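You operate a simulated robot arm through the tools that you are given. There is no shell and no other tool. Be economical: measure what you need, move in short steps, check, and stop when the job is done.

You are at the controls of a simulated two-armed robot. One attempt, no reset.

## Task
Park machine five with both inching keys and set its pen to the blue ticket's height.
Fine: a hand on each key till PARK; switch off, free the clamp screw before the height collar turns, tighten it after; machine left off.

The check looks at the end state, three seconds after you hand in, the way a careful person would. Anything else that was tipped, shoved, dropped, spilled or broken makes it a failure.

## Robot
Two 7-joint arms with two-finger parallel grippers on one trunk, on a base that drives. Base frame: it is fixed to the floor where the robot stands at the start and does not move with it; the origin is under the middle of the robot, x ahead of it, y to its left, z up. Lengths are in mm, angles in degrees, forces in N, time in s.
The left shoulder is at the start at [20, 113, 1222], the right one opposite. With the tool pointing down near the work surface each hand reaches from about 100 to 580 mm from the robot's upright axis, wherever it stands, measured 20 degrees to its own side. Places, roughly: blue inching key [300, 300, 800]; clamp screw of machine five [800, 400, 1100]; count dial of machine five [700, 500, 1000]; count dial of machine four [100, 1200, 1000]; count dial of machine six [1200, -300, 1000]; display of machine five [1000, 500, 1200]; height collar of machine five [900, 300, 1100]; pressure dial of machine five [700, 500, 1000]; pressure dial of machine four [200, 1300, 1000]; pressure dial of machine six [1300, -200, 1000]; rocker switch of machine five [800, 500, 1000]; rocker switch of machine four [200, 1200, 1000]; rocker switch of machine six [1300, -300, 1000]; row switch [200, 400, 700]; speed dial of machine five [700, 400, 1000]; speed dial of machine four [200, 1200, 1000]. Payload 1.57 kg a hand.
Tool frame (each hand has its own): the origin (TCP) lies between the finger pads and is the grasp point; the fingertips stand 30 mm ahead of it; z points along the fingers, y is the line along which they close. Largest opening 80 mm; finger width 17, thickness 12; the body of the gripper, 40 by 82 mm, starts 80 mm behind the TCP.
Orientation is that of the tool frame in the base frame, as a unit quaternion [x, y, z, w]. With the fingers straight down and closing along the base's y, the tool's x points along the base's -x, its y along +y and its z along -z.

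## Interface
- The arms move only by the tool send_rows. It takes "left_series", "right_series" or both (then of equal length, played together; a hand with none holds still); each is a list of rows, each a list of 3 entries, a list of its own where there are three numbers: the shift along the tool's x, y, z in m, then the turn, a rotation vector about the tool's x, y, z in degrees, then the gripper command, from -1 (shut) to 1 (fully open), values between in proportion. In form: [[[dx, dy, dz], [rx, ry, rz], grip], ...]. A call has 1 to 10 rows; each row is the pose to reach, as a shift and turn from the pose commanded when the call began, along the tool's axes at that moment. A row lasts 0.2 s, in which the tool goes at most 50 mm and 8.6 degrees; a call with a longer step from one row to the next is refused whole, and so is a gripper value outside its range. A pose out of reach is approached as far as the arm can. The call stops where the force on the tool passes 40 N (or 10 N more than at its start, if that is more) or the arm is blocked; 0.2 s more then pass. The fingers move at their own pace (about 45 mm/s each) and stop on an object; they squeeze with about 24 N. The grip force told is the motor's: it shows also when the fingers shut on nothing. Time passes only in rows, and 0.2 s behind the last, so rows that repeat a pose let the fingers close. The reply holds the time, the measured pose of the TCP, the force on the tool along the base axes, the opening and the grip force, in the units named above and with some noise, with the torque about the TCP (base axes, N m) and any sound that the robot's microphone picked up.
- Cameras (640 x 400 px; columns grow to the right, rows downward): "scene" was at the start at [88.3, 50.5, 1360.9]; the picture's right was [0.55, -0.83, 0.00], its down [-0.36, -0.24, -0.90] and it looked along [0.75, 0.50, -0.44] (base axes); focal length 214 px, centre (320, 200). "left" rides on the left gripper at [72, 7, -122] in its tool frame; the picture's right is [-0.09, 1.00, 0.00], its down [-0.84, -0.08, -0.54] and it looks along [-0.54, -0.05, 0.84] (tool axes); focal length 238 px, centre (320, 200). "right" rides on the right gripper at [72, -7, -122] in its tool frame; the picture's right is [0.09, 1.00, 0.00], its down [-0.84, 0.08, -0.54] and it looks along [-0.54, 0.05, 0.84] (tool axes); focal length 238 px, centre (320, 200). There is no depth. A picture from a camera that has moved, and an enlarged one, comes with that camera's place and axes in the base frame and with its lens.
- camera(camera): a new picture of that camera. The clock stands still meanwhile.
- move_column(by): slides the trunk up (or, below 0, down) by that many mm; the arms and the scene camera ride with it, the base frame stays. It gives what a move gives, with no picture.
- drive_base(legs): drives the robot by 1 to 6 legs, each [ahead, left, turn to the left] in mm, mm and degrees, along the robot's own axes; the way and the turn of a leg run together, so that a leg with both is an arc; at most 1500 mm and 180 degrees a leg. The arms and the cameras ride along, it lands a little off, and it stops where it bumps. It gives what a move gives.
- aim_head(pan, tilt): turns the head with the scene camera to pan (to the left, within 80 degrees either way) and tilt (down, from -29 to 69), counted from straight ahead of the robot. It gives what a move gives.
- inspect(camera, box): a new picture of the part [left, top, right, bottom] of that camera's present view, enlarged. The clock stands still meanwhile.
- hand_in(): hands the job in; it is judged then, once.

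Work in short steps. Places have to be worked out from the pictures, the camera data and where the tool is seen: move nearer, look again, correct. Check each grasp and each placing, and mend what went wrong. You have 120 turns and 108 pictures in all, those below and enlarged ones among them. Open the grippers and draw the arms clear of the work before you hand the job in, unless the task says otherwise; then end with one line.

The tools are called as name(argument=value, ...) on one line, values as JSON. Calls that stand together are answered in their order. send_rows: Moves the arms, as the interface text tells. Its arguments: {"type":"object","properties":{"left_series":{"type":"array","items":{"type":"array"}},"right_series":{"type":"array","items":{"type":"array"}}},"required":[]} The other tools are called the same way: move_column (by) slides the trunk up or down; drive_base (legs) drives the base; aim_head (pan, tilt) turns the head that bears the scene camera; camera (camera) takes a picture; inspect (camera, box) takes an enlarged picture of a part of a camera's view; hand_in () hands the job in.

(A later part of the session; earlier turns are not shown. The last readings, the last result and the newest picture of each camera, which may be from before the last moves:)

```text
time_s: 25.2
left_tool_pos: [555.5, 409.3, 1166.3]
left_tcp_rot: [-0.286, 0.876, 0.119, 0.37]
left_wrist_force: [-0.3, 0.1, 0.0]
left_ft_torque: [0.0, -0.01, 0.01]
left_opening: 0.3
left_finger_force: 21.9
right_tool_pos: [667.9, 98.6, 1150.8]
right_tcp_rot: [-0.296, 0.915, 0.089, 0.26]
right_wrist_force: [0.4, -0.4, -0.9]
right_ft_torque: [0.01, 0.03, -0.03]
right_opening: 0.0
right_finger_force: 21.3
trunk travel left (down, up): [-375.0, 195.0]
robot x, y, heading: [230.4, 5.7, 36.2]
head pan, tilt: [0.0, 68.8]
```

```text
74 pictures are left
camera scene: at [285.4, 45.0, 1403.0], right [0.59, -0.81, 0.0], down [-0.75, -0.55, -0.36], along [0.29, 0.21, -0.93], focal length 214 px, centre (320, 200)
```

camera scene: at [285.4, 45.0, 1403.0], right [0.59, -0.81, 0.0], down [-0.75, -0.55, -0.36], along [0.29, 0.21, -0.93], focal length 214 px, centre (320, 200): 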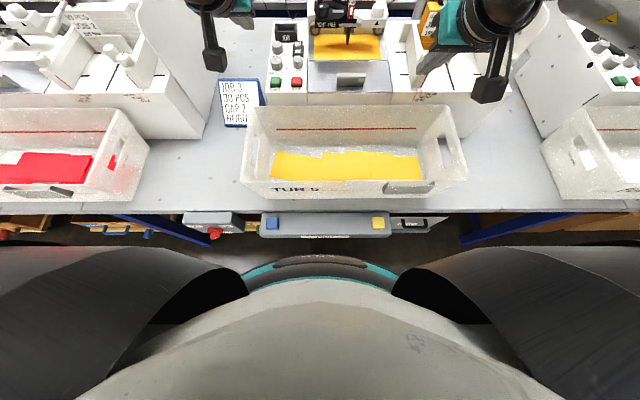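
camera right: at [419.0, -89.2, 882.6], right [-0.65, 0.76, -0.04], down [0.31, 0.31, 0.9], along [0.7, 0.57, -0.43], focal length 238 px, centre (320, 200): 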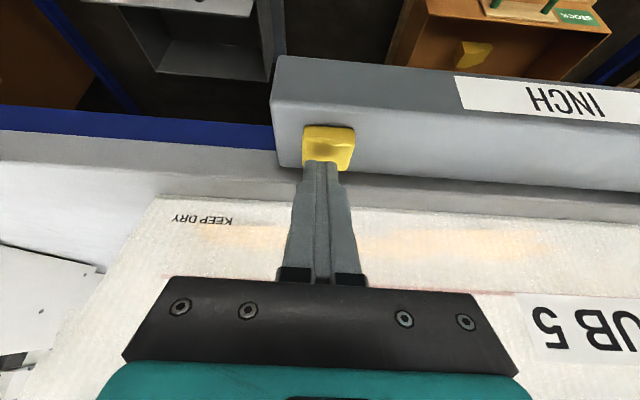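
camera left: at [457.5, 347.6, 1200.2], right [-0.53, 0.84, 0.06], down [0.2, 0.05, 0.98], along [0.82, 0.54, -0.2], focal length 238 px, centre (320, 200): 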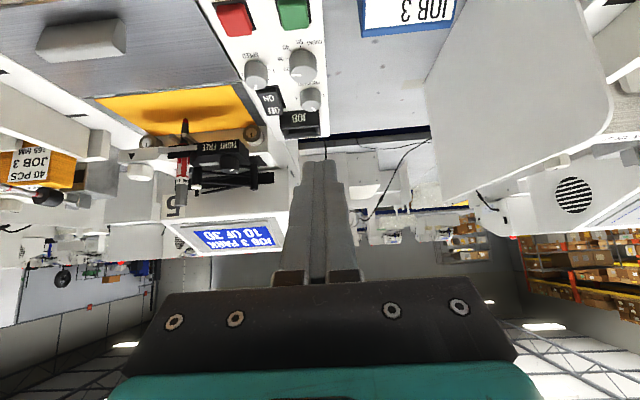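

No bump; rocker is now at about (704,62,986). I bring the left hand to about 60 mm above and short of it.

send_rows(left_series=[[[-0.008, -0.012, 0.032], [0, 0, 0], -1], [[-0.016, -0.024, 0.064], [0, 0, 0], -1], [[-0.024, -0.036, 0.096], [0, 0, 0], -1], [[-0.032, -0.048, 0.127], [0, 0, 0], -1], [[-0.04, -0.06, 0.159], [0, 0, 0], -1], [[-0.047, -0.071, 0.19], [0, 0, 0], -1]])

aim_head(pan=0, tilt=40)

camera(camera="left")

inspect(camera="scene", box=[220, 80, 420, 240])

```text
time_s: 26.6
left_tool_pos: [610.3, 465.0, 1137.1]
left_tcp_rot: [-0.285, 0.876, 0.119, 0.371]
left_wrist_force: [0.3, 0.1, -0.7]
left_ft_torque: [-0.03, 0.02, -0.01]
left_opening: 0.0
left_finger_force: 21.6
left hand out of reach, approached as far as the arm can: row 2, 3, 4, 5, 6
right_tool_pos: [667.6, 99.2, 1152.0]
right_tcp_rot: [-0.296, 0.914, 0.089, 0.261]
right_wrist_force: [-0.4, 0.7, 1.3]
right_ft_torque: [0.04, -0.03, 0.02]
right_opening: 0.0
right_finger_force: 21.2
trunk travel left (down, up): [-375.0, 195.0]
robot x, y, heading: [228.6, 5.5, 36.2]
head pan, tilt: [0.0, 68.8]
```

```text
time_s: 27.5
left_tool_pos: [609.8, 463.9, 1137.6]
left_tcp_rot: [-0.286, 0.876, 0.119, 0.37]
left_wrist_force: [-0.3, -0.3, 0.2]
left_ft_torque: [0.03, -0.01, 0.0]
left_opening: 0.0
left_finger_force: 22.0
right_tool_pos: [668.0, 98.2, 1152.2]
right_tcp_rot: [-0.296, 0.915, 0.089, 0.261]
right_wrist_force: [0.4, 0.1, 0.9]
right_ft_torque: [0.0, 0.0, -0.02]
right_opening: 0.0
right_finger_force: 21.3
trunk travel left (down, up): [-375.0, 195.0]
robot x, y, heading: [227.2, 5.9, 36.2]
head pan, tilt: [0.0, 40.0]
```

```text
73 pictures are left
camera left: at [494.4, 389.0, 1170.4], right [-0.53, 0.84, 0.06], down [0.2, 0.05, 0.98], along [0.82, 0.54, -0.2], focal length 238 px, centre (320, 200)
```

left: 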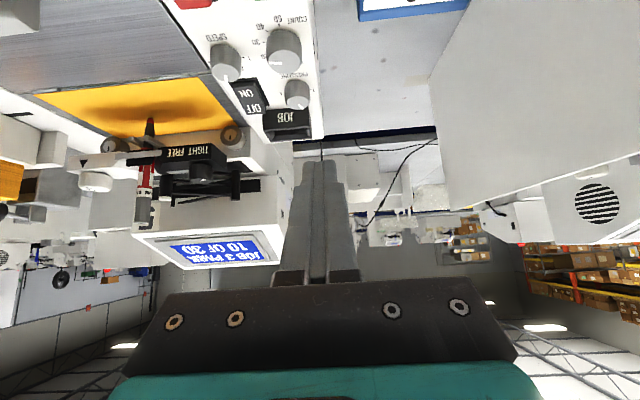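

```text
2.50 times, centred on (320, 160) of scene
camera zoom: at [308.9, 62.1, 1439.1], right [0.59, -0.81, 0.0], down [-0.52, -0.38, -0.77], along [0.62, 0.45, -0.64], focal length 536 px, centre (320, 300)
```

zoom: 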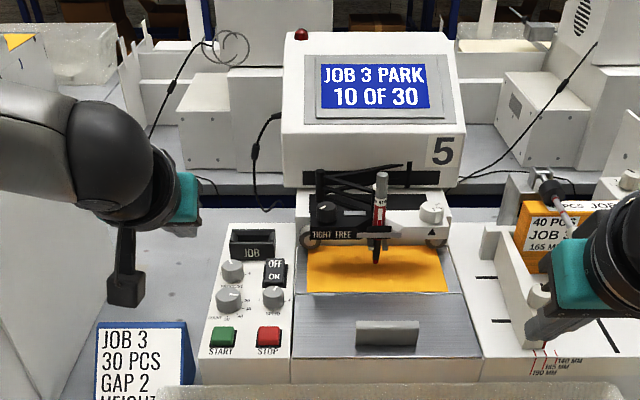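

The limit seems to depend on shoulder height relative to the hand (start pose reached farther with the hand high). So I raise both hands 200 mm, then lower the trunk, so the arms work at or above shoulder level.

send_rows(left_series=[[[-0.02, 0, -0.037], [0, 0, 0], -1], [[-0.04, 0, -0.073], [0, 0, 0], -1], [[-0.06, 0, -0.11], [0, 0, 0], -1], [[-0.08, 0, -0.146], [0, 0, 0], -1], [[-0.101, 0, -0.183], [0, 0, 0], -1]], right_series=[[[-0.02, 0, -0.034], [0, 0, 0], -1], [[-0.04, 0, -0.069], [0, 0, 0], -1], [[-0.06, 0, -0.103], [0, 0, 0], -1], [[-0.08, 0, -0.138], [0, 0, 0], -1], [[-0.101, 0, -0.172], [0, 0, 0], -1]])

move_column(by=-200)

camera(camera="scene")

```text
time_s: 28.7
left_tool_pos: [558.4, 428.2, 1338.2]
left_tcp_rot: [-0.285, 0.876, 0.119, 0.371]
left_wrist_force: [0.2, -0.8, -0.6]
left_ft_torque: [0.04, 0.01, 0.02]
left_opening: 0.0
left_finger_force: 21.6
right_tool_pos: [662.3, 94.5, 1352.4]
right_tcp_rot: [-0.296, 0.914, 0.089, 0.262]
right_wrist_force: [0.1, -0.6, -0.2]
right_ft_torque: [0.02, 0.03, 0.02]
right_opening: 0.0
right_finger_force: 21.2
trunk travel left (down, up): [-375.0, 195.0]
robot x, y, heading: [229.8, 4.0, 36.1]
head pan, tilt: [0.0, 40.0]
```

```text
time_s: 30.9
left_tool_pos: [560.0, 427.8, 1137.2]
left_tcp_rot: [-0.286, 0.876, 0.12, 0.37]
left_wrist_force: [0.3, -0.2, 0.4]
left_ft_torque: [-0.02, -0.02, 0.02]
left_opening: 0.0
left_finger_force: 21.3
right_tool_pos: [664.3, 96.9, 1152.6]
right_tcp_rot: [-0.297, 0.914, 0.091, 0.261]
right_wrist_force: [-0.8, 0.6, -0.3]
right_ft_torque: [-0.01, -0.02, 0.02]
right_opening: 0.0
right_finger_force: 21.5
trunk travel left (down, up): [-175.0, 395.0]
robot x, y, heading: [229.2, 6.0, 36.0]
head pan, tilt: [0.0, 40.0]
```

```text
71 pictures are left
camera scene: at [308.8, 62.1, 1239.2], right [0.59, -0.81, 0.0], down [-0.52, -0.38, -0.77], along [0.62, 0.45, -0.64], focal length 214 px, centre (320, 200)
```

scene: 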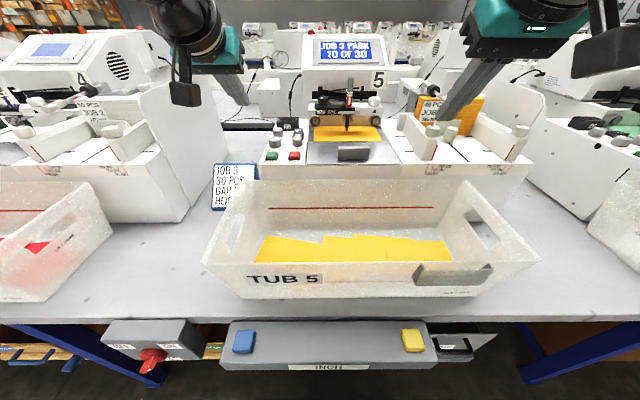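

Now the shoulder is at 1122 with the left hand at (516,146,1137). I move it again toward the rocker.

send_rows(left_series=[[[-0.009, -0.015, 0.031], [0, 0, 0], -1], [[-0.018, -0.03, 0.063], [0, 0, 0], -1], [[-0.028, -0.046, 0.094], [0, 0, 0], -1], [[-0.037, -0.061, 0.125], [0, 0, 0], -1], [[-0.046, -0.076, 0.157], [0, 0, 0], -1]])

camera(camera="left")

inspect(camera="scene", box=[220, 30, 420, 190])

```text
time_s: 32.1
left_tool_pos: [642.2, 461.4, 1066.2]
left_tcp_rot: [-0.286, 0.875, 0.12, 0.371]
left_wrist_force: [0.0, 0.7, -0.1]
left_ft_torque: [-0.01, -0.01, -0.03]
left_opening: 0.2
left_finger_force: 22.0
left hand out of reach, approached as far as the arm can: row 3, 4, 5
right_tool_pos: [663.4, 96.4, 1151.6]
right_tcp_rot: [-0.296, 0.915, 0.089, 0.261]
right_wrist_force: [0.5, -0.8, 0.1]
right_ft_torque: [0.03, 0.02, -0.02]
right_opening: 0.0
right_finger_force: 21.5
trunk travel left (down, up): [-175.0, 395.0]
robot x, y, heading: [230.3, 3.4, 36.1]
head pan, tilt: [0.0, 40.0]
```

```text
70 pictures are left
camera left: at [526.5, 386.0, 1098.1], right [-0.53, 0.84, 0.06], down [0.2, 0.05, 0.98], along [0.82, 0.53, -0.2], focal length 238 px, centre (320, 200)
```

left: 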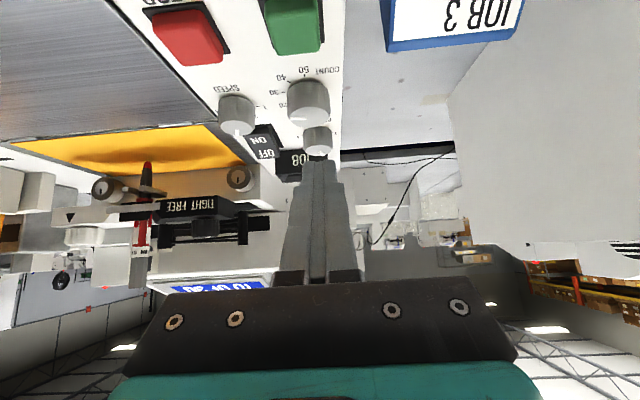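

```text
2.50 times, centred on (320, 110) of scene
camera zoom: at [308.7, 62.0, 1239.2], right [0.59, -0.81, 0.0], down [-0.52, -0.38, -0.77], along [0.62, 0.45, -0.64], focal length 536 px, centre (320, 425)
```

zoom: 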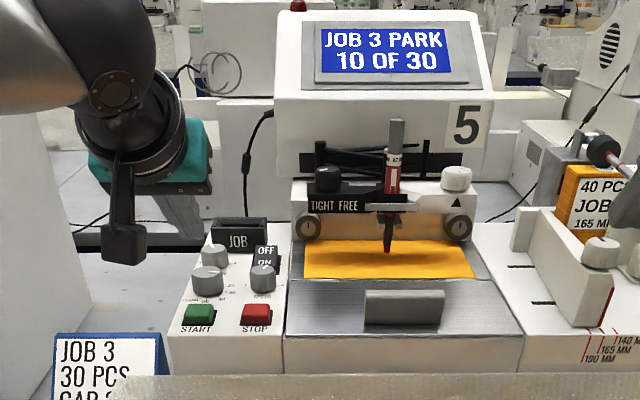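

TCP again stopped ~586 mm from the shoulder. I test whether a flatter tool (≈70° tilt) extends the reach, moving forward in clear air above the panel.

send_rows(left_series=[[[0, 0, 0], [0, -8, 0], -1], [[0, 0, 0], [0, -16, 0], -1], [[0, 0, 0], [0, -24, 0], -1], [[-0.02, 0, 0.017], [0, -24, 0], -1], [[-0.042, 0, 0.034], [0, -24, 0], -1], [[-0.063, 0, 0.05], [0, -24, 0], -1]])

camera(camera="scene")

```text
time_s: 33.5
left_tool_pos: [677.1, 509.5, 1082.4]
left_tcp_rot: [-0.254, 0.78, 0.175, 0.544]
left_wrist_force: [0.1, 0.1, -0.3]
left_ft_torque: [0.04, -0.01, 0.0]
left_opening: 0.0
left_finger_force: 21.2
left hand out of reach, approached as far as the arm can: row 5, 6
right_tool_pos: [663.6, 97.3, 1151.9]
right_tcp_rot: [-0.295, 0.915, 0.089, 0.26]
right_wrist_force: [0.5, -0.8, -0.1]
right_ft_torque: [0.01, 0.01, 0.04]
right_opening: 0.0
right_finger_force: 21.4
trunk travel left (down, up): [-175.0, 395.0]
robot x, y, heading: [227.4, 5.6, 36.1]
head pan, tilt: [0.0, 40.0]
```

```text
68 pictures are left
camera scene: at [308.9, 62.2, 1239.1], right [0.59, -0.81, 0.0], down [-0.52, -0.38, -0.77], along [0.62, 0.45, -0.64], focal length 214 px, centre (320, 200)
```

scene: 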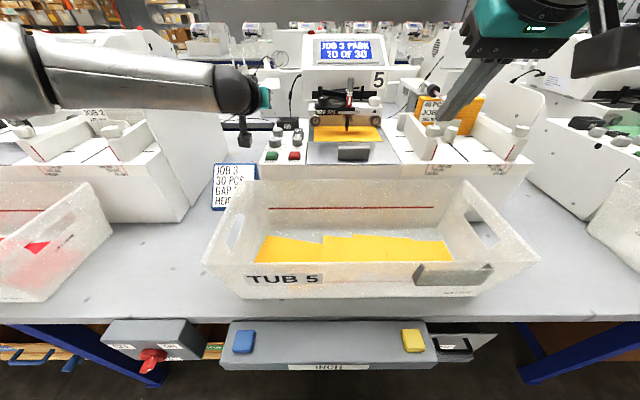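

A flatter tool gains ~57 mm, and reach is likely better out to the arm's own side. I draw the left hand back and shift the base 150 mm right and 30 mm ahead, so that rocker and clamp lie ~15–18° to the left arm's side.

send_rows(left_series=[[[-0.004, 0, -0.033], [0, 0, 0], -1], [[-0.008, 0, -0.066], [0, 6, 0], -1], [[-0.012, 0, -0.1], [0, 12, 0], -1], [[-0.015, 0, -0.133], [0, 18, 0], -1], [[-0.015, 0, -0.133], [0, 24, 0], -1]])

drive_base(legs=[[0, -150, 0], [30, 0, 0]])

camera(camera="scene")

```text
time_s: 34.7
left_tool_pos: [581.0, 440.8, 1141.7]
left_tcp_rot: [-0.285, 0.877, 0.119, 0.369]
left_wrist_force: [0.3, 0.1, -1.1]
left_ft_torque: [-0.01, 0.0, -0.01]
left_opening: 0.3
left_finger_force: 20.7
right_tool_pos: [663.5, 95.4, 1151.9]
right_tcp_rot: [-0.296, 0.915, 0.089, 0.261]
right_wrist_force: [0.3, -0.4, 0.7]
right_ft_torque: [0.02, -0.04, 0.0]
right_opening: 0.0
right_finger_force: 21.0
trunk travel left (down, up): [-175.0, 395.0]
robot x, y, heading: [230.7, 4.5, 36.5]
head pan, tilt: [0.0, 40.0]
```

```text
time_s: 36.5
left_tool_pos: [694.3, 336.8, 1142.5]
left_tcp_rot: [-0.285, 0.877, 0.119, 0.369]
left_wrist_force: [-0.1, 0.6, -0.3]
left_ft_torque: [-0.01, 0.02, 0.0]
left_opening: 0.0
left_finger_force: 21.3
right_tool_pos: [777.1, -8.4, 1151.1]
right_tcp_rot: [-0.296, 0.915, 0.089, 0.261]
right_wrist_force: [0.5, -0.2, -0.6]
right_ft_torque: [0.01, 0.04, 0.02]
right_opening: 0.0
right_finger_force: 21.5
trunk travel left (down, up): [-175.0, 395.0]
robot x, y, heading: [345.9, -100.7, 36.1]
head pan, tilt: [0.0, 40.0]
```

```text
67 pictures are left
camera scene: at [422.5, -41.6, 1239.0], right [0.59, -0.81, 0.0], down [-0.52, -0.38, -0.77], along [0.62, 0.45, -0.64], focal length 214 px, centre (320, 200)
```

scene: 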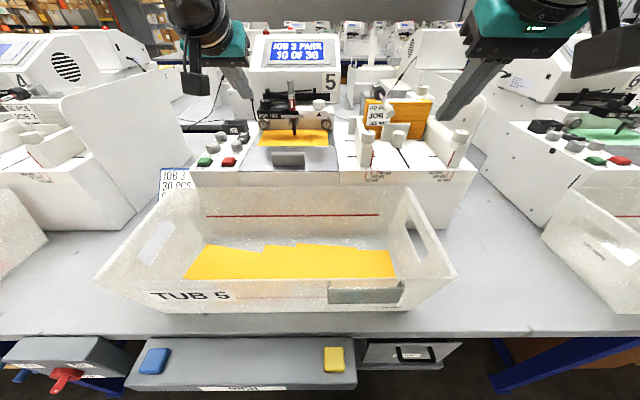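

Now rocker ≈(673,213,986), clamp ≈(689,143,1069), collar ≈(687,3,1071) in the robot frame. I move the left hand over toward the rocker.

send_rows(left_series=[[[0.0, 0.017, 0.029], [0, 0, 0], -1], [[0.001, 0.034, 0.057], [0, 0, 0], -1], [[0.002, 0.05, 0.086], [0, 0, 0], -1], [[0.0025, 0.067, 0.1145], [0, 0, 0], -1]])

camera(camera="left")

inspect(camera="scene", box=[160, 40, 360, 200])

```text
time_s: 37.5
left_tool_pos: [719.9, 437.6, 1058.6]
left_tcp_rot: [-0.285, 0.876, 0.12, 0.369]
left_wrist_force: [0.4, -0.2, 0.5]
left_ft_torque: [0.0, -0.02, 0.01]
left_opening: 0.1
left_finger_force: 21.1
right_tool_pos: [776.6, -8.6, 1152.4]
right_tcp_rot: [-0.295, 0.915, 0.088, 0.261]
right_wrist_force: [0.2, 0.6, -0.2]
right_ft_torque: [0.0, 0.02, 0.01]
right_opening: 0.0
right_finger_force: 21.9
trunk travel left (down, up): [-175.0, 395.0]
robot x, y, heading: [348.3, -98.8, 36.0]
head pan, tilt: [0.0, 40.0]
```

```text
66 pictures are left
camera left: at [604.0, 363.4, 1092.8], right [-0.53, 0.84, 0.06], down [0.2, 0.05, 0.98], along [0.82, 0.53, -0.2], focal length 238 px, centre (320, 200)
```

left: 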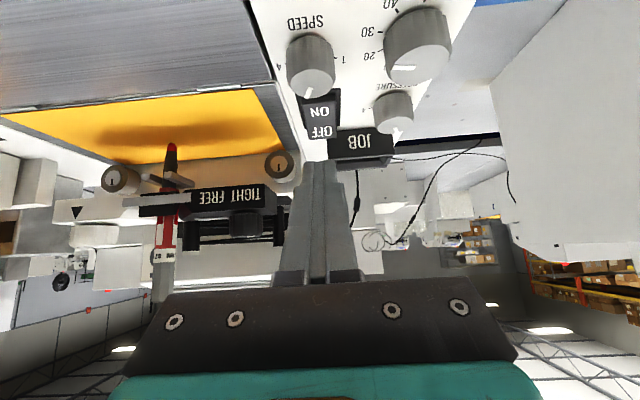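

```text
2.50 times, centred on (260, 120) of scene
camera zoom: at [421.8, -41.7, 1239.1], right [0.59, -0.81, 0.0], down [-0.52, -0.38, -0.77], along [0.62, 0.45, -0.64], focal length 536 px, centre (470, 400)
```

zoom: 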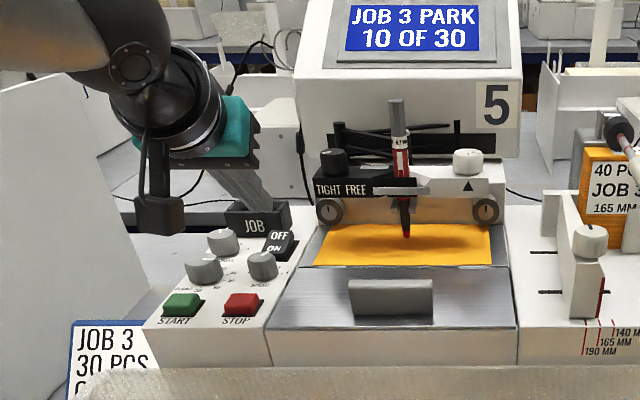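

Reach is fine now. The rocker's OFF end is at about (677,213,990) in the robot frame, with the JOB holder just behind it to the left; I go to ~10 mm above the OFF end and look.

send_rows(left_series=[[[0.0024, -0.002, 0.024], [0, 0, 0], -1], [[0.0047, -0.003, 0.046], [0, 0, 0], -1]])

inspect(camera="left", box=[240, 60, 400, 180])

inspect(camera="scene", box=[220, 90, 300, 160])

```text
time_s: 38.1
left_tool_pos: [745.9, 453.9, 1025.6]
left_tcp_rot: [-0.285, 0.876, 0.119, 0.37]
left_wrist_force: [0.8, 0.2, 0.3]
left_ft_torque: [0.02, 0.0, 0.03]
left_opening: 0.0
left_finger_force: 21.0
right_tool_pos: [776.2, -7.9, 1151.8]
right_tcp_rot: [-0.295, 0.915, 0.089, 0.261]
right_wrist_force: [0.1, -0.2, -0.3]
right_ft_torque: [0.02, 0.05, -0.01]
right_opening: 0.0
right_finger_force: 21.0
trunk travel left (down, up): [-175.0, 395.0]
robot x, y, heading: [345.8, -95.2, 36.3]
head pan, tilt: [0.0, 40.0]
```

```text
3.33 times, centred on (320, 120) of left
camera zoom: at [629.2, 378.0, 1058.2], right [-0.53, 0.84, 0.06], down [0.2, 0.05, 0.98], along [0.82, 0.53, -0.2], focal length 794 px, centre (320, 467)
```

zoom: 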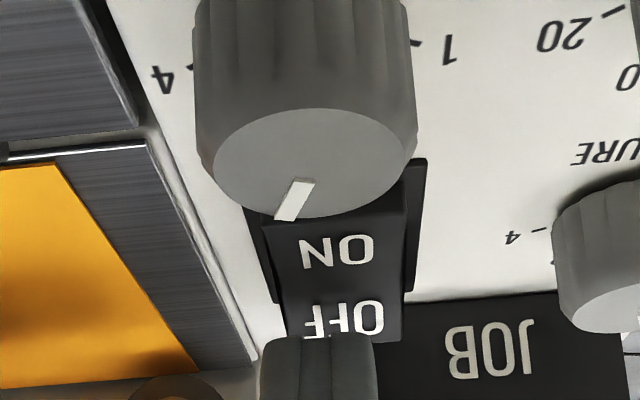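

```text
5.71 times, centred on (260, 125) of scene
camera zoom: at [421.9, -41.9, 1239.1], right [0.59, -0.81, 0.0], down [-0.52, -0.38, -0.77], along [0.62, 0.45, -0.64], focal length 1226 px, centre (663, 629)
```

zoom: 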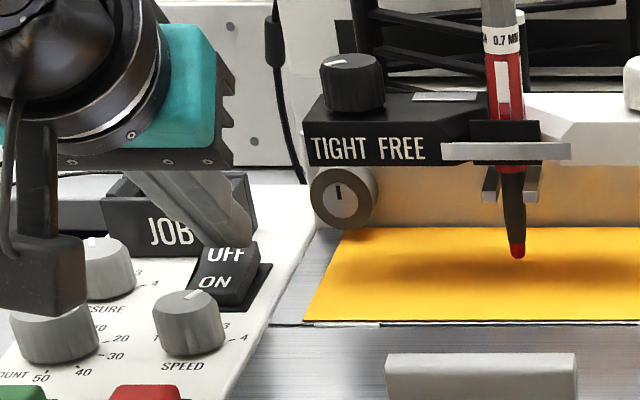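

The tip is right over the OFF end, nearly centred. I press straight down in steps.

send_rows(left_series=[[[0.0043, 0.002, 0.0099], [0, 0, 0], -1], [[0.0086, 0.002, 0.0141], [0, 0, 0], -1], [[0.0115, 0.002, 0.0169], [0, 0, 0], -1], [[0.0143, 0.002, 0.0197], [0, 0, 0], -1]])

inspect(camera="scene", box=[220, 50, 340, 160])

```text
time_s: 39.3
left_tool_pos: [750.3, 458.6, 1017.3]
left_tcp_rot: [-0.284, 0.87, 0.12, 0.385]
left_wrist_force: [0.8, 0.0, 4.8]
left_ft_torque: [0.07, -0.12, 0.05]
left_opening: 0.1
left_finger_force: 21.3
right_tool_pos: [776.4, -8.4, 1151.9]
right_tcp_rot: [-0.297, 0.914, 0.09, 0.261]
right_wrist_force: [0.6, 0.5, -0.3]
right_ft_torque: [0.01, -0.03, -0.03]
right_opening: 0.2
right_finger_force: 20.9
trunk travel left (down, up): [-175.0, 395.0]
robot x, y, heading: [345.2, -97.0, 35.9]
head pan, tilt: [0.0, 40.0]
stopped in row 4 (left hand): the force on the tool passed its limit at 40 N (the readings are from after the stop); the commanded pose is now the measured one
```

```text
3.64 times, centred on (280, 105) of scene
camera zoom: at [421.4, -42.3, 1238.8], right [0.59, -0.81, 0.0], down [-0.52, -0.38, -0.77], along [0.62, 0.45, -0.64], focal length 780 px, centre (466, 546)
```

zoom: 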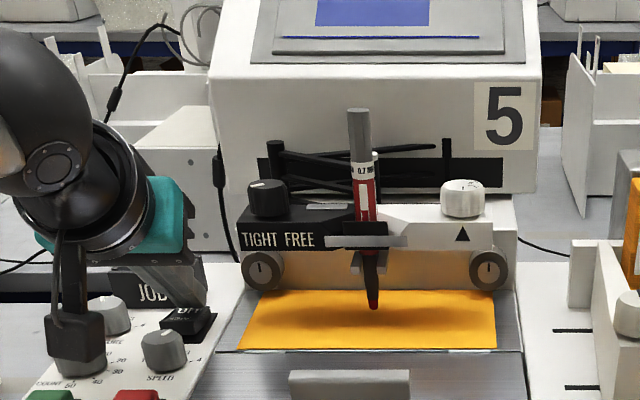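

The rocker seems tipped over to OFF (no click reported). I lift off and check the display and rocker.

send_rows(left_series=[[[-0.02, 0, -0.025], [0, 0, 0], -1], [[-0.04, 0, -0.06], [0, 0, 0], -1], [[-0.05, 0, -0.09], [0, 0, 0], -1]])

inspect(camera="scene", box=[200, 20, 350, 170])

camera(camera="left")

```text
time_s: 40.1
left_tool_pos: [723.4, 438.7, 1114.6]
left_tcp_rot: [-0.285, 0.871, 0.121, 0.381]
left_wrist_force: [-0.3, -0.2, -0.2]
left_ft_torque: [0.0, 0.03, 0.0]
left_opening: 0.1
left_finger_force: 21.5
right_tool_pos: [776.6, -9.3, 1152.0]
right_tcp_rot: [-0.295, 0.915, 0.088, 0.261]
right_wrist_force: [-0.2, -0.5, -0.6]
right_ft_torque: [0.01, 0.0, 0.0]
right_opening: 0.1
right_finger_force: 21.4
trunk travel left (down, up): [-175.0, 395.0]
robot x, y, heading: [342.4, -98.4, 35.7]
head pan, tilt: [0.0, 40.0]
```

```text
2.67 times, centred on (275, 95) of scene
camera zoom: at [421.4, -42.3, 1239.2], right [0.59, -0.81, 0.0], down [-0.52, -0.38, -0.77], along [0.62, 0.45, -0.64], focal length 572 px, centre (440, 480)
```

zoom: 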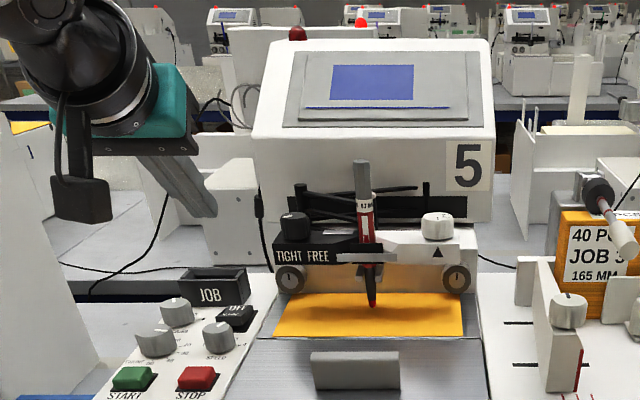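

```text
60 pictures are left
camera left: at [605.9, 363.1, 1144.0], right [-0.53, 0.84, 0.06], down [0.18, 0.04, 0.98], along [0.83, 0.54, -0.17], focal length 238 px, centre (320, 200)
```

left: 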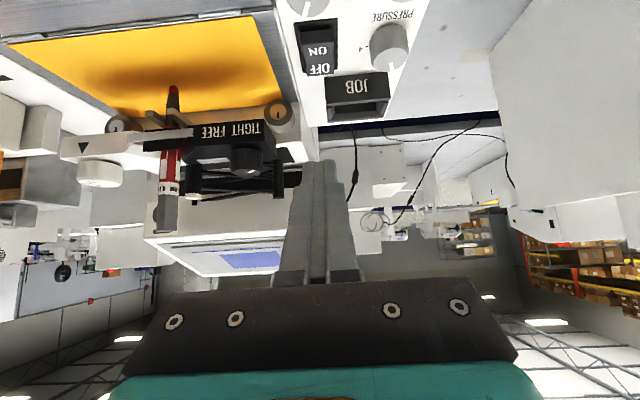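

Machine five is off (display blank). Two-camera triangulation puts the clamp at base (815,421,1069) and the collar at (897,307,1070). I zoom in on both knobs' markings.

inspect(camera="scene", box=[265, 65, 325, 105])

inspect(camera="left", box=[50, 100, 310, 230])

```text
10.00 times, centred on (295, 85) of scene
camera zoom: at [421.4, -42.3, 1239.2], right [0.59, -0.81, 0.0], down [-0.52, -0.38, -0.77], along [0.62, 0.45, -0.64], focal length 2145 px, centre (570, 1350)
```

zoom: 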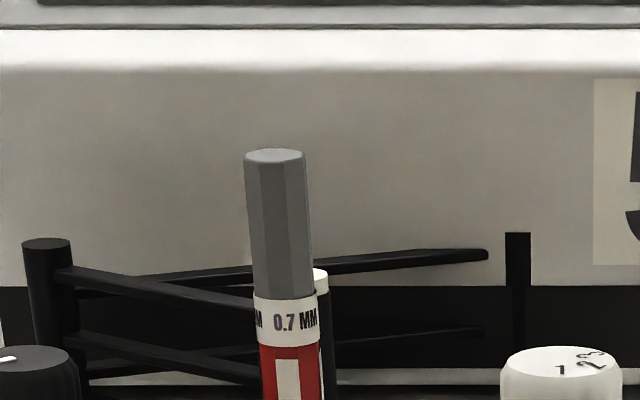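

```text
2.46 times, centred on (180, 165) of left
camera zoom: at [605.9, 363.1, 1144.0], right [-0.53, 0.84, 0.06], down [0.18, 0.04, 0.98], along [0.83, 0.54, -0.17], focal length 587 px, centre (665, 286)
```

zoom: 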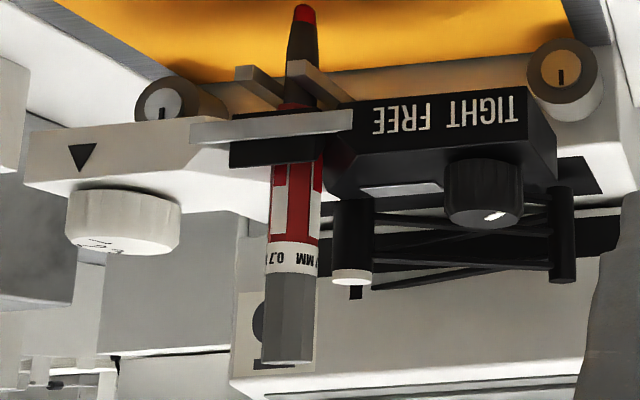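

Marks need a steeper view: I raise the left hand and turn its camera down over the two knobs.

send_rows(left_series=[[[-0.0204, -0.03, -0.0276], [0, 6, 0], -1], [[-0.0408, -0.06, -0.0552], [0, 13, 0], -1], [[-0.0612, -0.09, -0.0828], [0, 20, 0], -1], [[-0.0816, -0.12, -0.1104], [0, 27, 0], -1]])

camera(camera="left")

```text
time_s: 41.1
left_tool_pos: [607.5, 323.2, 1254.0]
left_tcp_rot: [-0.304, 0.936, 0.052, 0.17]
left_wrist_force: [-1.4, -0.7, 1.3]
left_ft_torque: [0.09, -0.01, 0.03]
left_opening: 0.0
left_finger_force: 21.4
left hand out of reach, approached as far as the arm can: row 2, 3, 4
right_tool_pos: [774.4, -12.5, 1154.6]
right_tcp_rot: [-0.294, 0.914, 0.09, 0.265]
right_wrist_force: [-0.6, -1.2, -0.6]
right_ft_torque: [0.1, -0.01, 0.05]
right_opening: 0.2
right_finger_force: 21.3
trunk travel left (down, up): [-175.0, 395.0]
robot x, y, heading: [343.7, -97.9, 36.2]
head pan, tilt: [0.0, 40.0]
```

```text
57 pictures are left
camera left: at [513.1, 264.7, 1343.4], right [-0.51, 0.86, 0.03], down [0.52, 0.29, 0.8], along [0.68, 0.43, -0.6], focal length 238 px, centre (320, 200)
```

left: 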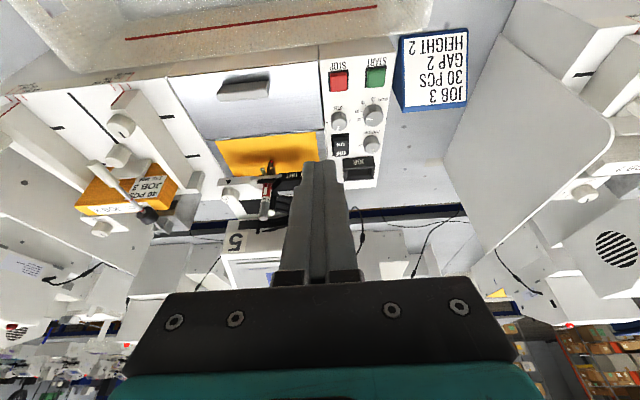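

The collar is visible; I zoom in on it and what is visible of the clamp.

inspect(camera="left", box=[210, 165, 310, 225])

```text
6.40 times, centred on (260, 195) of left
camera zoom: at [513.1, 264.7, 1343.4], right [-0.51, 0.86, 0.03], down [0.52, 0.29, 0.8], along [0.68, 0.43, -0.6], focal length 1525 px, centre (704, 232)
```

zoom: 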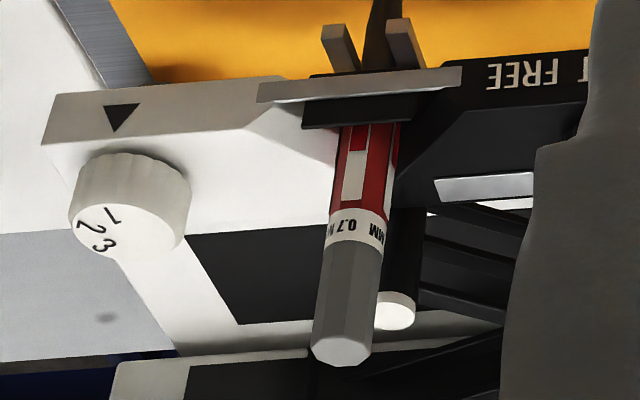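

The collar's digits 1‑2‑3 run counter-clockwise (seen from above), and the index ▲ faces me; 1 is near the index. Turning the robot 30° right brings the left shoulder nearer to both knobs, so I do that with the hand still high.

drive_base(legs=[[0, 0, -30]])

aim_head(pan=30, tilt=35)

camera(camera="scene")

camera(camera="left")

```text
time_s: 42.9
left_tool_pos: [788.2, 136.7, 1252.0]
left_tcp_rot: [-0.051, 0.983, 0.005, 0.175]
left_wrist_force: [1.2, 0.7, -0.3]
left_ft_torque: [0.02, 0.02, 0.03]
left_opening: 0.1
left_finger_force: 21.1
right_tool_pos: [762.3, -236.9, 1151.8]
right_tcp_rot: [-0.048, 0.96, 0.018, 0.274]
right_wrist_force: [0.4, 0.3, -0.3]
right_ft_torque: [-0.01, 0.01, 0.02]
right_opening: 0.0
right_finger_force: 21.7
trunk travel left (down, up): [-175.0, 395.0]
robot x, y, heading: [342.0, -100.1, 6.3]
head pan, tilt: [0.0, 40.0]
```

```text
time_s: 43.9
left_tool_pos: [787.7, 136.3, 1251.5]
left_tcp_rot: [-0.051, 0.983, 0.005, 0.177]
left_wrist_force: [-0.1, 0.4, -0.1]
left_ft_torque: [-0.01, -0.03, 0.01]
left_opening: 0.0
left_finger_force: 21.7
right_tool_pos: [763.0, -237.1, 1151.9]
right_tcp_rot: [-0.048, 0.96, 0.019, 0.275]
right_wrist_force: [-0.1, -0.3, -0.1]
right_ft_torque: [0.0, 0.0, 0.01]
right_opening: 0.0
right_finger_force: 21.3
trunk travel left (down, up): [-175.0, 395.0]
robot x, y, heading: [340.7, -96.9, 6.0]
head pan, tilt: [30.0, 35.0]
```

```text
55 pictures are left
camera scene: at [426.1, -45.2, 1246.7], right [0.59, -0.81, 0.0], down [-0.46, -0.34, -0.82], along [0.66, 0.48, -0.57], focal length 214 px, centre (320, 200)
```

scene: 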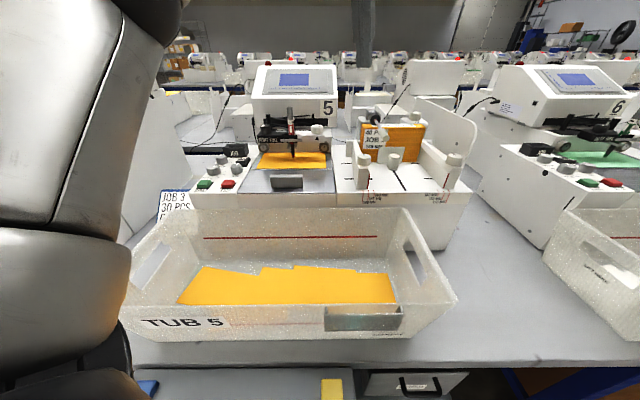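

```text
54 pictures are left
camera left: at [677.1, 132.9, 1340.8], right [-0.02, 1.0, 0.02], down [0.6, -0.01, 0.8], along [0.8, 0.03, -0.6], focal length 238 px, centre (320, 200)
```

left: 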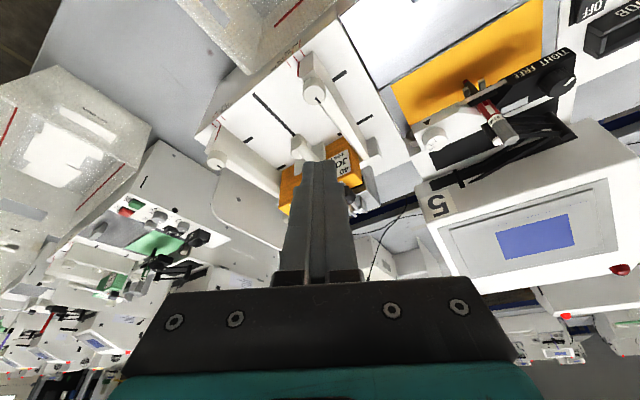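

Good view of both knobs from above; zooming.

inspect(camera="left", box=[510, 40, 590, 110])

inspect(camera="left", box=[400, 90, 480, 160])

```text
5.71 times, centred on (550, 75) of left
camera zoom: at [677.1, 132.9, 1340.8], right [-0.02, 1.0, 0.02], down [0.6, -0.01, 0.8], along [0.8, 0.03, -0.6], focal length 1362 px, centre (-994, 914)
```

zoom: 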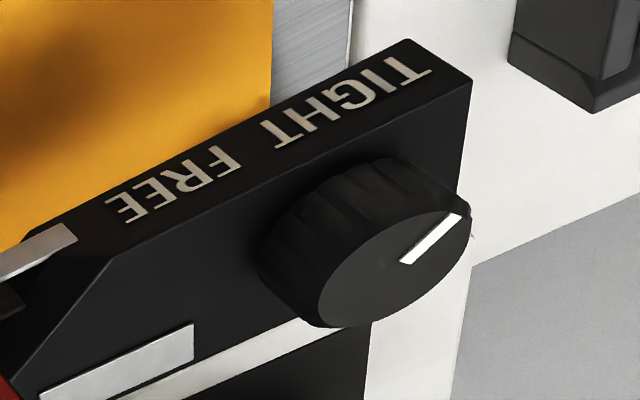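

```text
5.71 times, centred on (440, 125) of left
camera zoom: at [677.1, 132.9, 1340.8], right [-0.02, 1.0, 0.02], down [0.6, -0.01, 0.8], along [0.8, 0.03, -0.6], focal length 1362 px, centre (-366, 629)
```

zoom: 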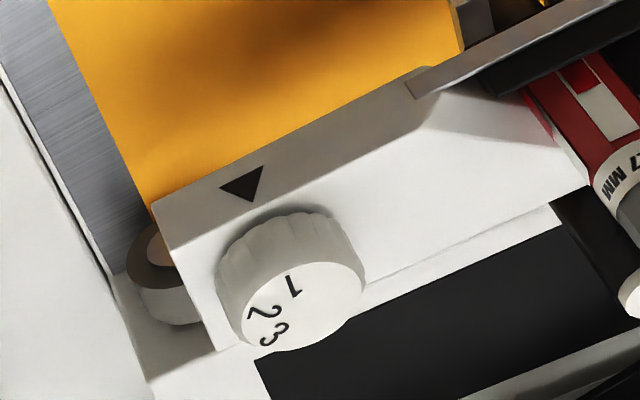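

Clamp pointer points along the bar toward TIGHT (left); loosening runs counter‑clockwise via the front toward FREE. Collar has "1" exactly at the index, "2" about 60° to its right, so it needs ~60° clockwise. I bring the left hand, opened ~50 mm and yawed 30° left, high above the clamp.

send_rows(left_series=[[[-0.006, 0.04, 0.007], [-1.5, 0, -4], 0.2], [[-0.012, 0.08, 0.014], [-2.9, 0, -8.1], 0.2], [[-0.0186, 0.12, 0.02], [-4.4, 0, -12.1], 0.2], [[-0.0248, 0.16, 0.027], [-5.9, 0, -16.1], 0.2], [[-0.031, 0.2, 0.034], [-7.4, 0, -20.1], 0.2], [[-0.037, 0.24, 0.041], [-8.8, 0, -24.2], 0.2], [[-0.0434, 0.28, 0.0476], [-10.3, 0, -28.2], 0.2]])

camera(camera="left")

camera(camera="scene")

```text
time_s: 45.5
left_tool_pos: [786.3, 419.6, 1188.7]
left_tcp_rot: [-0.288, 0.942, 0.044, 0.167]
left_wrist_force: [0.1, 0.6, -0.8]
left_ft_torque: [-0.09, -0.01, -0.02]
left_opening: 48.2
left_finger_force: 0.1
left hand out of reach, approached as far as the arm can: row 6, 7
right_tool_pos: [762.0, -232.6, 1153.0]
right_tcp_rot: [-0.051, 0.96, 0.017, 0.276]
right_wrist_force: [0.1, 0.6, 0.0]
right_ft_torque: [-0.1, -0.02, -0.07]
right_opening: 0.0
right_finger_force: 21.0
trunk travel left (down, up): [-175.0, 395.0]
robot x, y, heading: [345.8, -96.2, 5.9]
head pan, tilt: [30.0, 35.0]
```

```text
51 pictures are left
camera left: at [690.2, 365.0, 1279.3], right [-0.48, 0.88, 0.02], down [0.54, 0.28, 0.79], along [0.69, 0.39, -0.61], focal length 238 px, centre (320, 200)
```

left: 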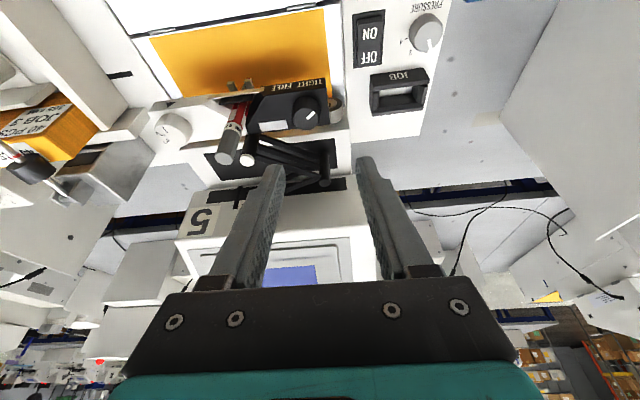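

```text
50 pictures are left
camera scene: at [424.8, -40.8, 1246.5], right [0.59, -0.81, 0.0], down [-0.46, -0.34, -0.82], along [0.66, 0.48, -0.57], focal length 214 px, centre (320, 200)
```

scene: 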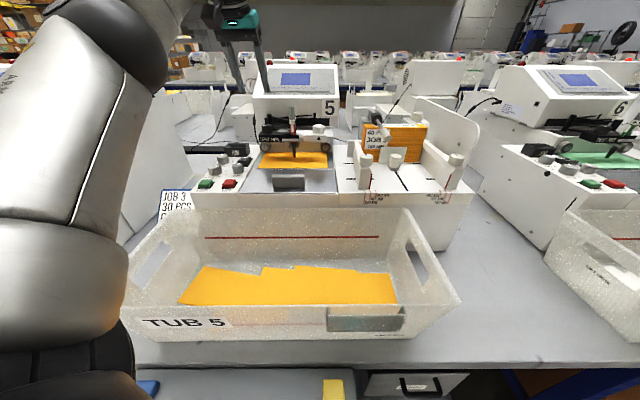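

The TCP stopped ~29 mm short and lower than asked—near the reach limit while high; descending should ease it. I move toward a point 50 mm above the clamp knob (815,421).

send_rows(left_series=[[[0, -0.005, 0.021], [0, 0, 0], 0.2], [[-0.0005, -0.01, 0.042], [0, 0, 0], 0.2], [[-0.001, -0.0143, 0.064], [0, 0, 0], 0.2]])

camera(camera="left")

```text
time_s: 46.3
left_tool_pos: [813.8, 415.7, 1131.9]
left_tcp_rot: [-0.305, 0.936, 0.05, 0.166]
left_wrist_force: [0.7, 0.3, 0.7]
left_ft_torque: [0.0, -0.01, 0.0]
left_opening: 47.8
left_finger_force: 0.0
right_tool_pos: [763.6, -236.8, 1152.3]
right_tcp_rot: [-0.048, 0.96, 0.018, 0.276]
right_wrist_force: [-0.4, -0.1, -0.2]
right_ft_torque: [0.0, -0.02, -0.02]
right_opening: 0.0
right_finger_force: 20.9
trunk travel left (down, up): [-175.0, 395.0]
robot x, y, heading: [343.6, -96.5, 5.9]
head pan, tilt: [30.0, 35.0]
```

```text
49 pictures are left
camera left: at [720.4, 357.5, 1221.2], right [-0.52, 0.86, 0.02], down [0.53, 0.3, 0.8], along [0.67, 0.42, -0.6], focal length 238 px, centre (320, 200)
```

left: 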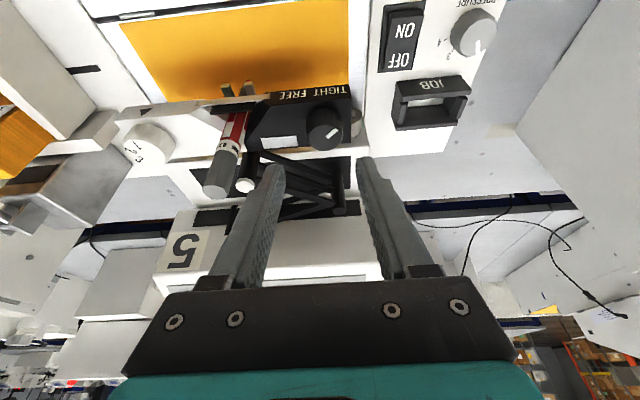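

Reached well. The knob centre is ~5.5 mm left of the tool axis. I centre and pre-rotate the hand 40° clockwise so there's room to turn counter-clockwise.

send_rows(left_series=[[[0, 0.003, 0], [2.7, 0, 7.5], 0.2], [[0, 0.0055, 0], [5.5, 0, 15], 0.2], [[0, 0.0055, 0], [8.2, 0, 22.6], 0.2], [[0, 0.0055, 0], [10.9, 0, 30.1], 0.2], [[0, 0.0055, 0], [13.7, 0, 37.6], 0.2]])

camera(camera="left")

```text
time_s: 47.5
left_tool_pos: [812.5, 418.8, 1131.8]
left_tcp_rot: [0.035, 0.984, -0.009, 0.176]
left_wrist_force: [0.3, 0.1, -0.4]
left_ft_torque: [0.0, 0.04, -0.01]
left_opening: 48.0
left_finger_force: 0.2
right_tool_pos: [764.4, -238.4, 1151.7]
right_tcp_rot: [-0.048, 0.96, 0.019, 0.275]
right_wrist_force: [0.2, 0.2, 1.4]
right_ft_torque: [0.01, 0.03, 0.03]
right_opening: 0.0
right_finger_force: 21.4
trunk travel left (down, up): [-175.0, 395.0]
robot x, y, heading: [342.3, -98.0, 5.9]
head pan, tilt: [30.0, 35.0]
```

```text
48 pictures are left
camera left: at [702.8, 434.4, 1220.5], right [0.16, 0.99, 0.03], down [0.59, -0.12, 0.8], along [0.79, -0.11, -0.6], focal length 238 px, centre (320, 200)
```

left: 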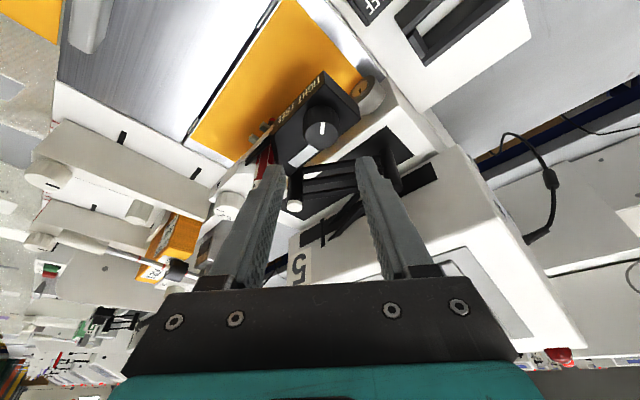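

Centred. I descend so that the fingertips straddle the knob (tips just above the block), and look.

send_rows(left_series=[[[0.01, 0.001, 0.018], [0, 0, 0], 0.2], [[0.0165, 0.001, 0.03], [0, 0, 0], 0.2], [[0.0196, 0.001, 0.0365], [0, 0, 0], 0.2]])

inspect(camera="left", box=[220, 80, 420, 220])

inspect(camera="scene", box=[240, 80, 340, 160])

```text
time_s: 48.3
left_tool_pos: [807.9, 421.4, 1090.6]
left_tcp_rot: [0.034, 0.984, -0.01, 0.176]
left_wrist_force: [0.0, 0.0, -0.3]
left_ft_torque: [0.01, 0.01, -0.02]
left_opening: 47.8
left_finger_force: 0.1
right_tool_pos: [762.7, -237.3, 1151.7]
right_tcp_rot: [-0.049, 0.96, 0.019, 0.275]
right_wrist_force: [-0.5, -0.4, -0.1]
right_ft_torque: [-0.02, -0.01, 0.0]
right_opening: 0.0
right_finger_force: 20.9
trunk travel left (down, up): [-175.0, 395.0]
robot x, y, heading: [343.4, -98.1, 6.2]
head pan, tilt: [30.0, 35.0]
```

```text
2.86 times, centred on (320, 150) of left
camera zoom: at [696.8, 436.5, 1179.7], right [0.16, 0.99, 0.03], down [0.59, -0.11, 0.8], along [0.79, -0.11, -0.6], focal length 681 px, centre (320, 343)
```

zoom: 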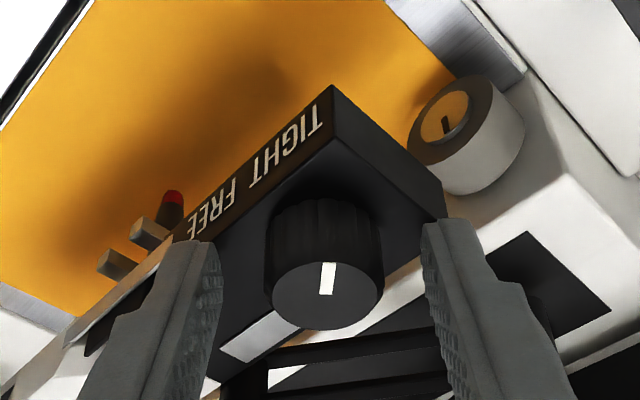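

```text
5.00 times, centred on (290, 120) of scene
camera zoom: at [426.0, -45.2, 1246.7], right [0.59, -0.81, 0.0], down [-0.46, -0.34, -0.82], along [0.66, 0.48, -0.57], focal length 1072 px, centre (470, 600)
```

zoom: 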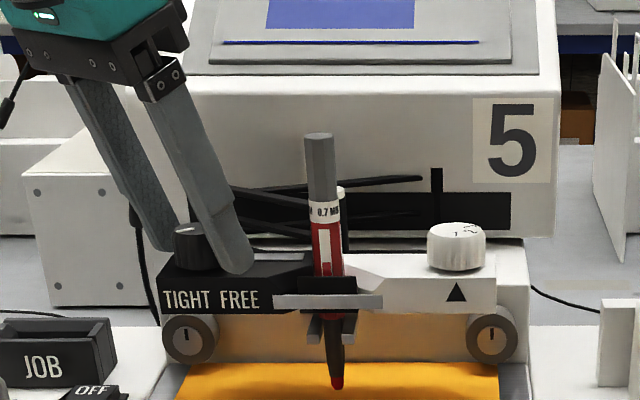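

The fingers straddle the knob. I close on it.

send_rows(left_series=[[[0, 0, 0], [0, 0, 0], -1], [[0, 0, 0], [0, 0, 0], -1], [[0, 0, 0], [0, 0, 0], -1], [[0, 0, 0], [0, 0, 0], -1]])

inspect(camera="left", box=[220, 80, 420, 220])

```text
time_s: 49.3
left_tool_pos: [807.4, 422.2, 1090.2]
left_tcp_rot: [0.034, 0.984, -0.009, 0.176]
left_wrist_force: [0.3, 2.3, -1.0]
left_ft_torque: [0.34, -0.24, 0.08]
left_opening: 27.5
left_finger_force: 38.3
right_tool_pos: [764.6, -237.9, 1152.8]
right_tcp_rot: [-0.048, 0.96, 0.018, 0.275]
right_wrist_force: [-0.2, 0.3, -0.2]
right_ft_torque: [-0.02, -0.03, 0.0]
right_opening: 0.0
right_finger_force: 21.4
trunk travel left (down, up): [-175.0, 395.0]
robot x, y, heading: [341.5, -96.2, 6.2]
head pan, tilt: [30.0, 35.0]
```

```text
2.86 times, centred on (320, 150) of left
camera zoom: at [696.7, 437.1, 1179.7], right [0.16, 0.99, 0.03], down [0.59, -0.11, 0.8], along [0.79, -0.11, -0.6], focal length 681 px, centre (320, 343)
```

zoom: 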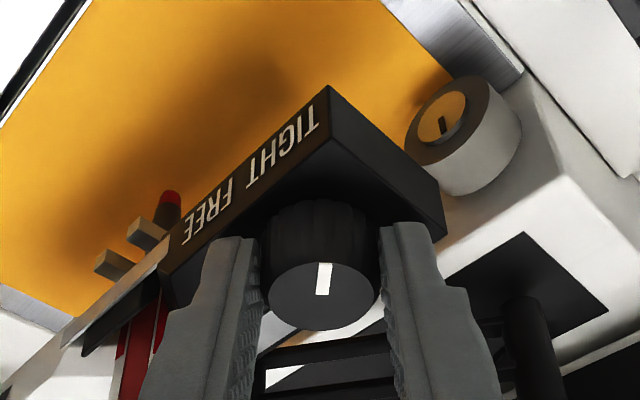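

Gripped at 27.5 mm. I turn counter‑clockwise 32° about the knob's axis as a first test.

send_rows(left_series=[[[0, -0.0007, 0], [-2.7, 0, -7.5], -1], [[-0.0002, -0.0014, 0], [-5.5, 0, -15], -1], [[-0.0004, -0.0021, 0.0001], [-8.2, 0, -22.6], -1], [[-0.0008, -0.0028, 0.0003], [-10.9, 0, -30.1], -1]])

inspect(camera="left", box=[220, 80, 420, 220])

```text
time_s: 50.3
left_tool_pos: [807.0, 418.1, 1091.2]
left_tcp_rot: [-0.239, 0.955, 0.039, 0.171]
left_wrist_force: [0.3, -2.1, -0.8]
left_ft_torque: [0.76, -0.29, -0.03]
left_opening: 27.6
left_finger_force: 37.2
right_tool_pos: [763.6, -237.2, 1151.4]
right_tcp_rot: [-0.048, 0.96, 0.019, 0.275]
right_wrist_force: [0.0, 0.2, -1.0]
right_ft_torque: [0.0, -0.03, 0.0]
right_opening: 0.0
right_finger_force: 21.2
trunk travel left (down, up): [-175.0, 395.0]
robot x, y, heading: [344.9, -99.1, 6.3]
head pan, tilt: [30.0, 35.0]
```

```text
2.86 times, centred on (320, 150) of left
camera zoom: at [706.5, 373.4, 1180.2], right [-0.39, 0.92, 0.02], down [0.56, 0.22, 0.8], along [0.73, 0.32, -0.6], focal length 681 px, centre (320, 343)
```

zoom: 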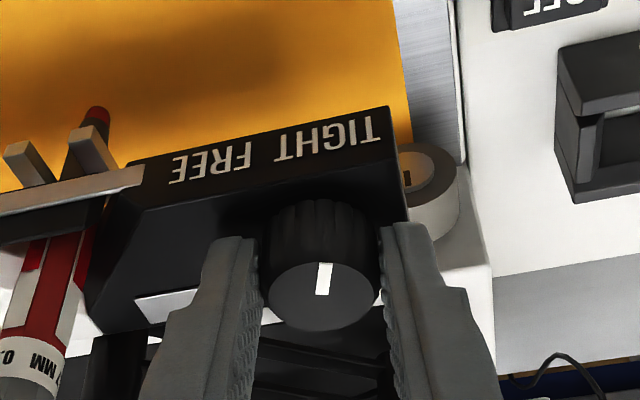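

The pointer turned with the hand, with little torque. I continue another 40°.

send_rows(left_series=[[[0, -0.0007, 0], [-2.7, 0, -7.5], -1], [[-0.0002, -0.0014, 0], [-5.5, 0, -15], -1], [[-0.0004, -0.0021, 0.0001], [-8.2, 0, -22.6], -1], [[-0.0008, -0.0028, 0.0003], [-10.9, 0, -30.1], -1], [[-0.0011, -0.0033, 0.0004], [-13.7, 0, -37.6], -1]])

inspect(camera="left", box=[220, 80, 420, 220])

```text
time_s: 51.5
left_tool_pos: [812.2, 413.0, 1090.2]
left_tcp_rot: [-0.551, 0.817, 0.091, 0.144]
left_wrist_force: [10.0, -5.5, 2.0]
left_ft_torque: [0.06, 0.13, -0.07]
left_opening: 27.0
left_finger_force: 38.2
right_tool_pos: [763.7, -238.1, 1150.2]
right_tcp_rot: [-0.048, 0.96, 0.018, 0.275]
right_wrist_force: [-0.2, -1.2, 0.1]
right_ft_torque: [0.0, -0.02, 0.01]
right_opening: 0.0
right_finger_force: 21.5
trunk travel left (down, up): [-175.0, 395.0]
robot x, y, heading: [343.4, -96.9, 5.8]
head pan, tilt: [30.0, 35.0]
```

```text
2.86 times, centred on (320, 150) of left
camera zoom: at [762.8, 316.5, 1180.9], right [-0.89, 0.45, 0.02], down [0.29, 0.53, 0.79], along [0.35, 0.71, -0.61], focal length 681 px, centre (320, 343)
```

zoom: 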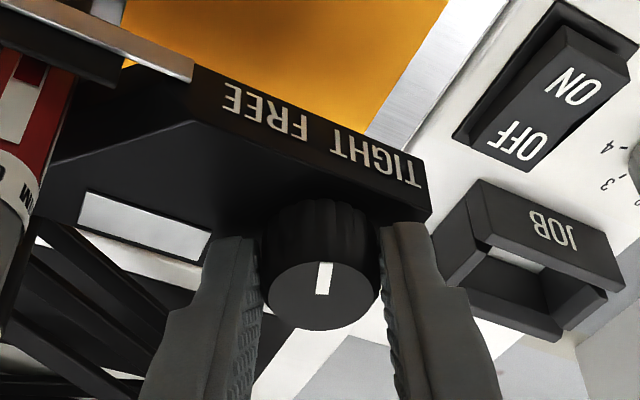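

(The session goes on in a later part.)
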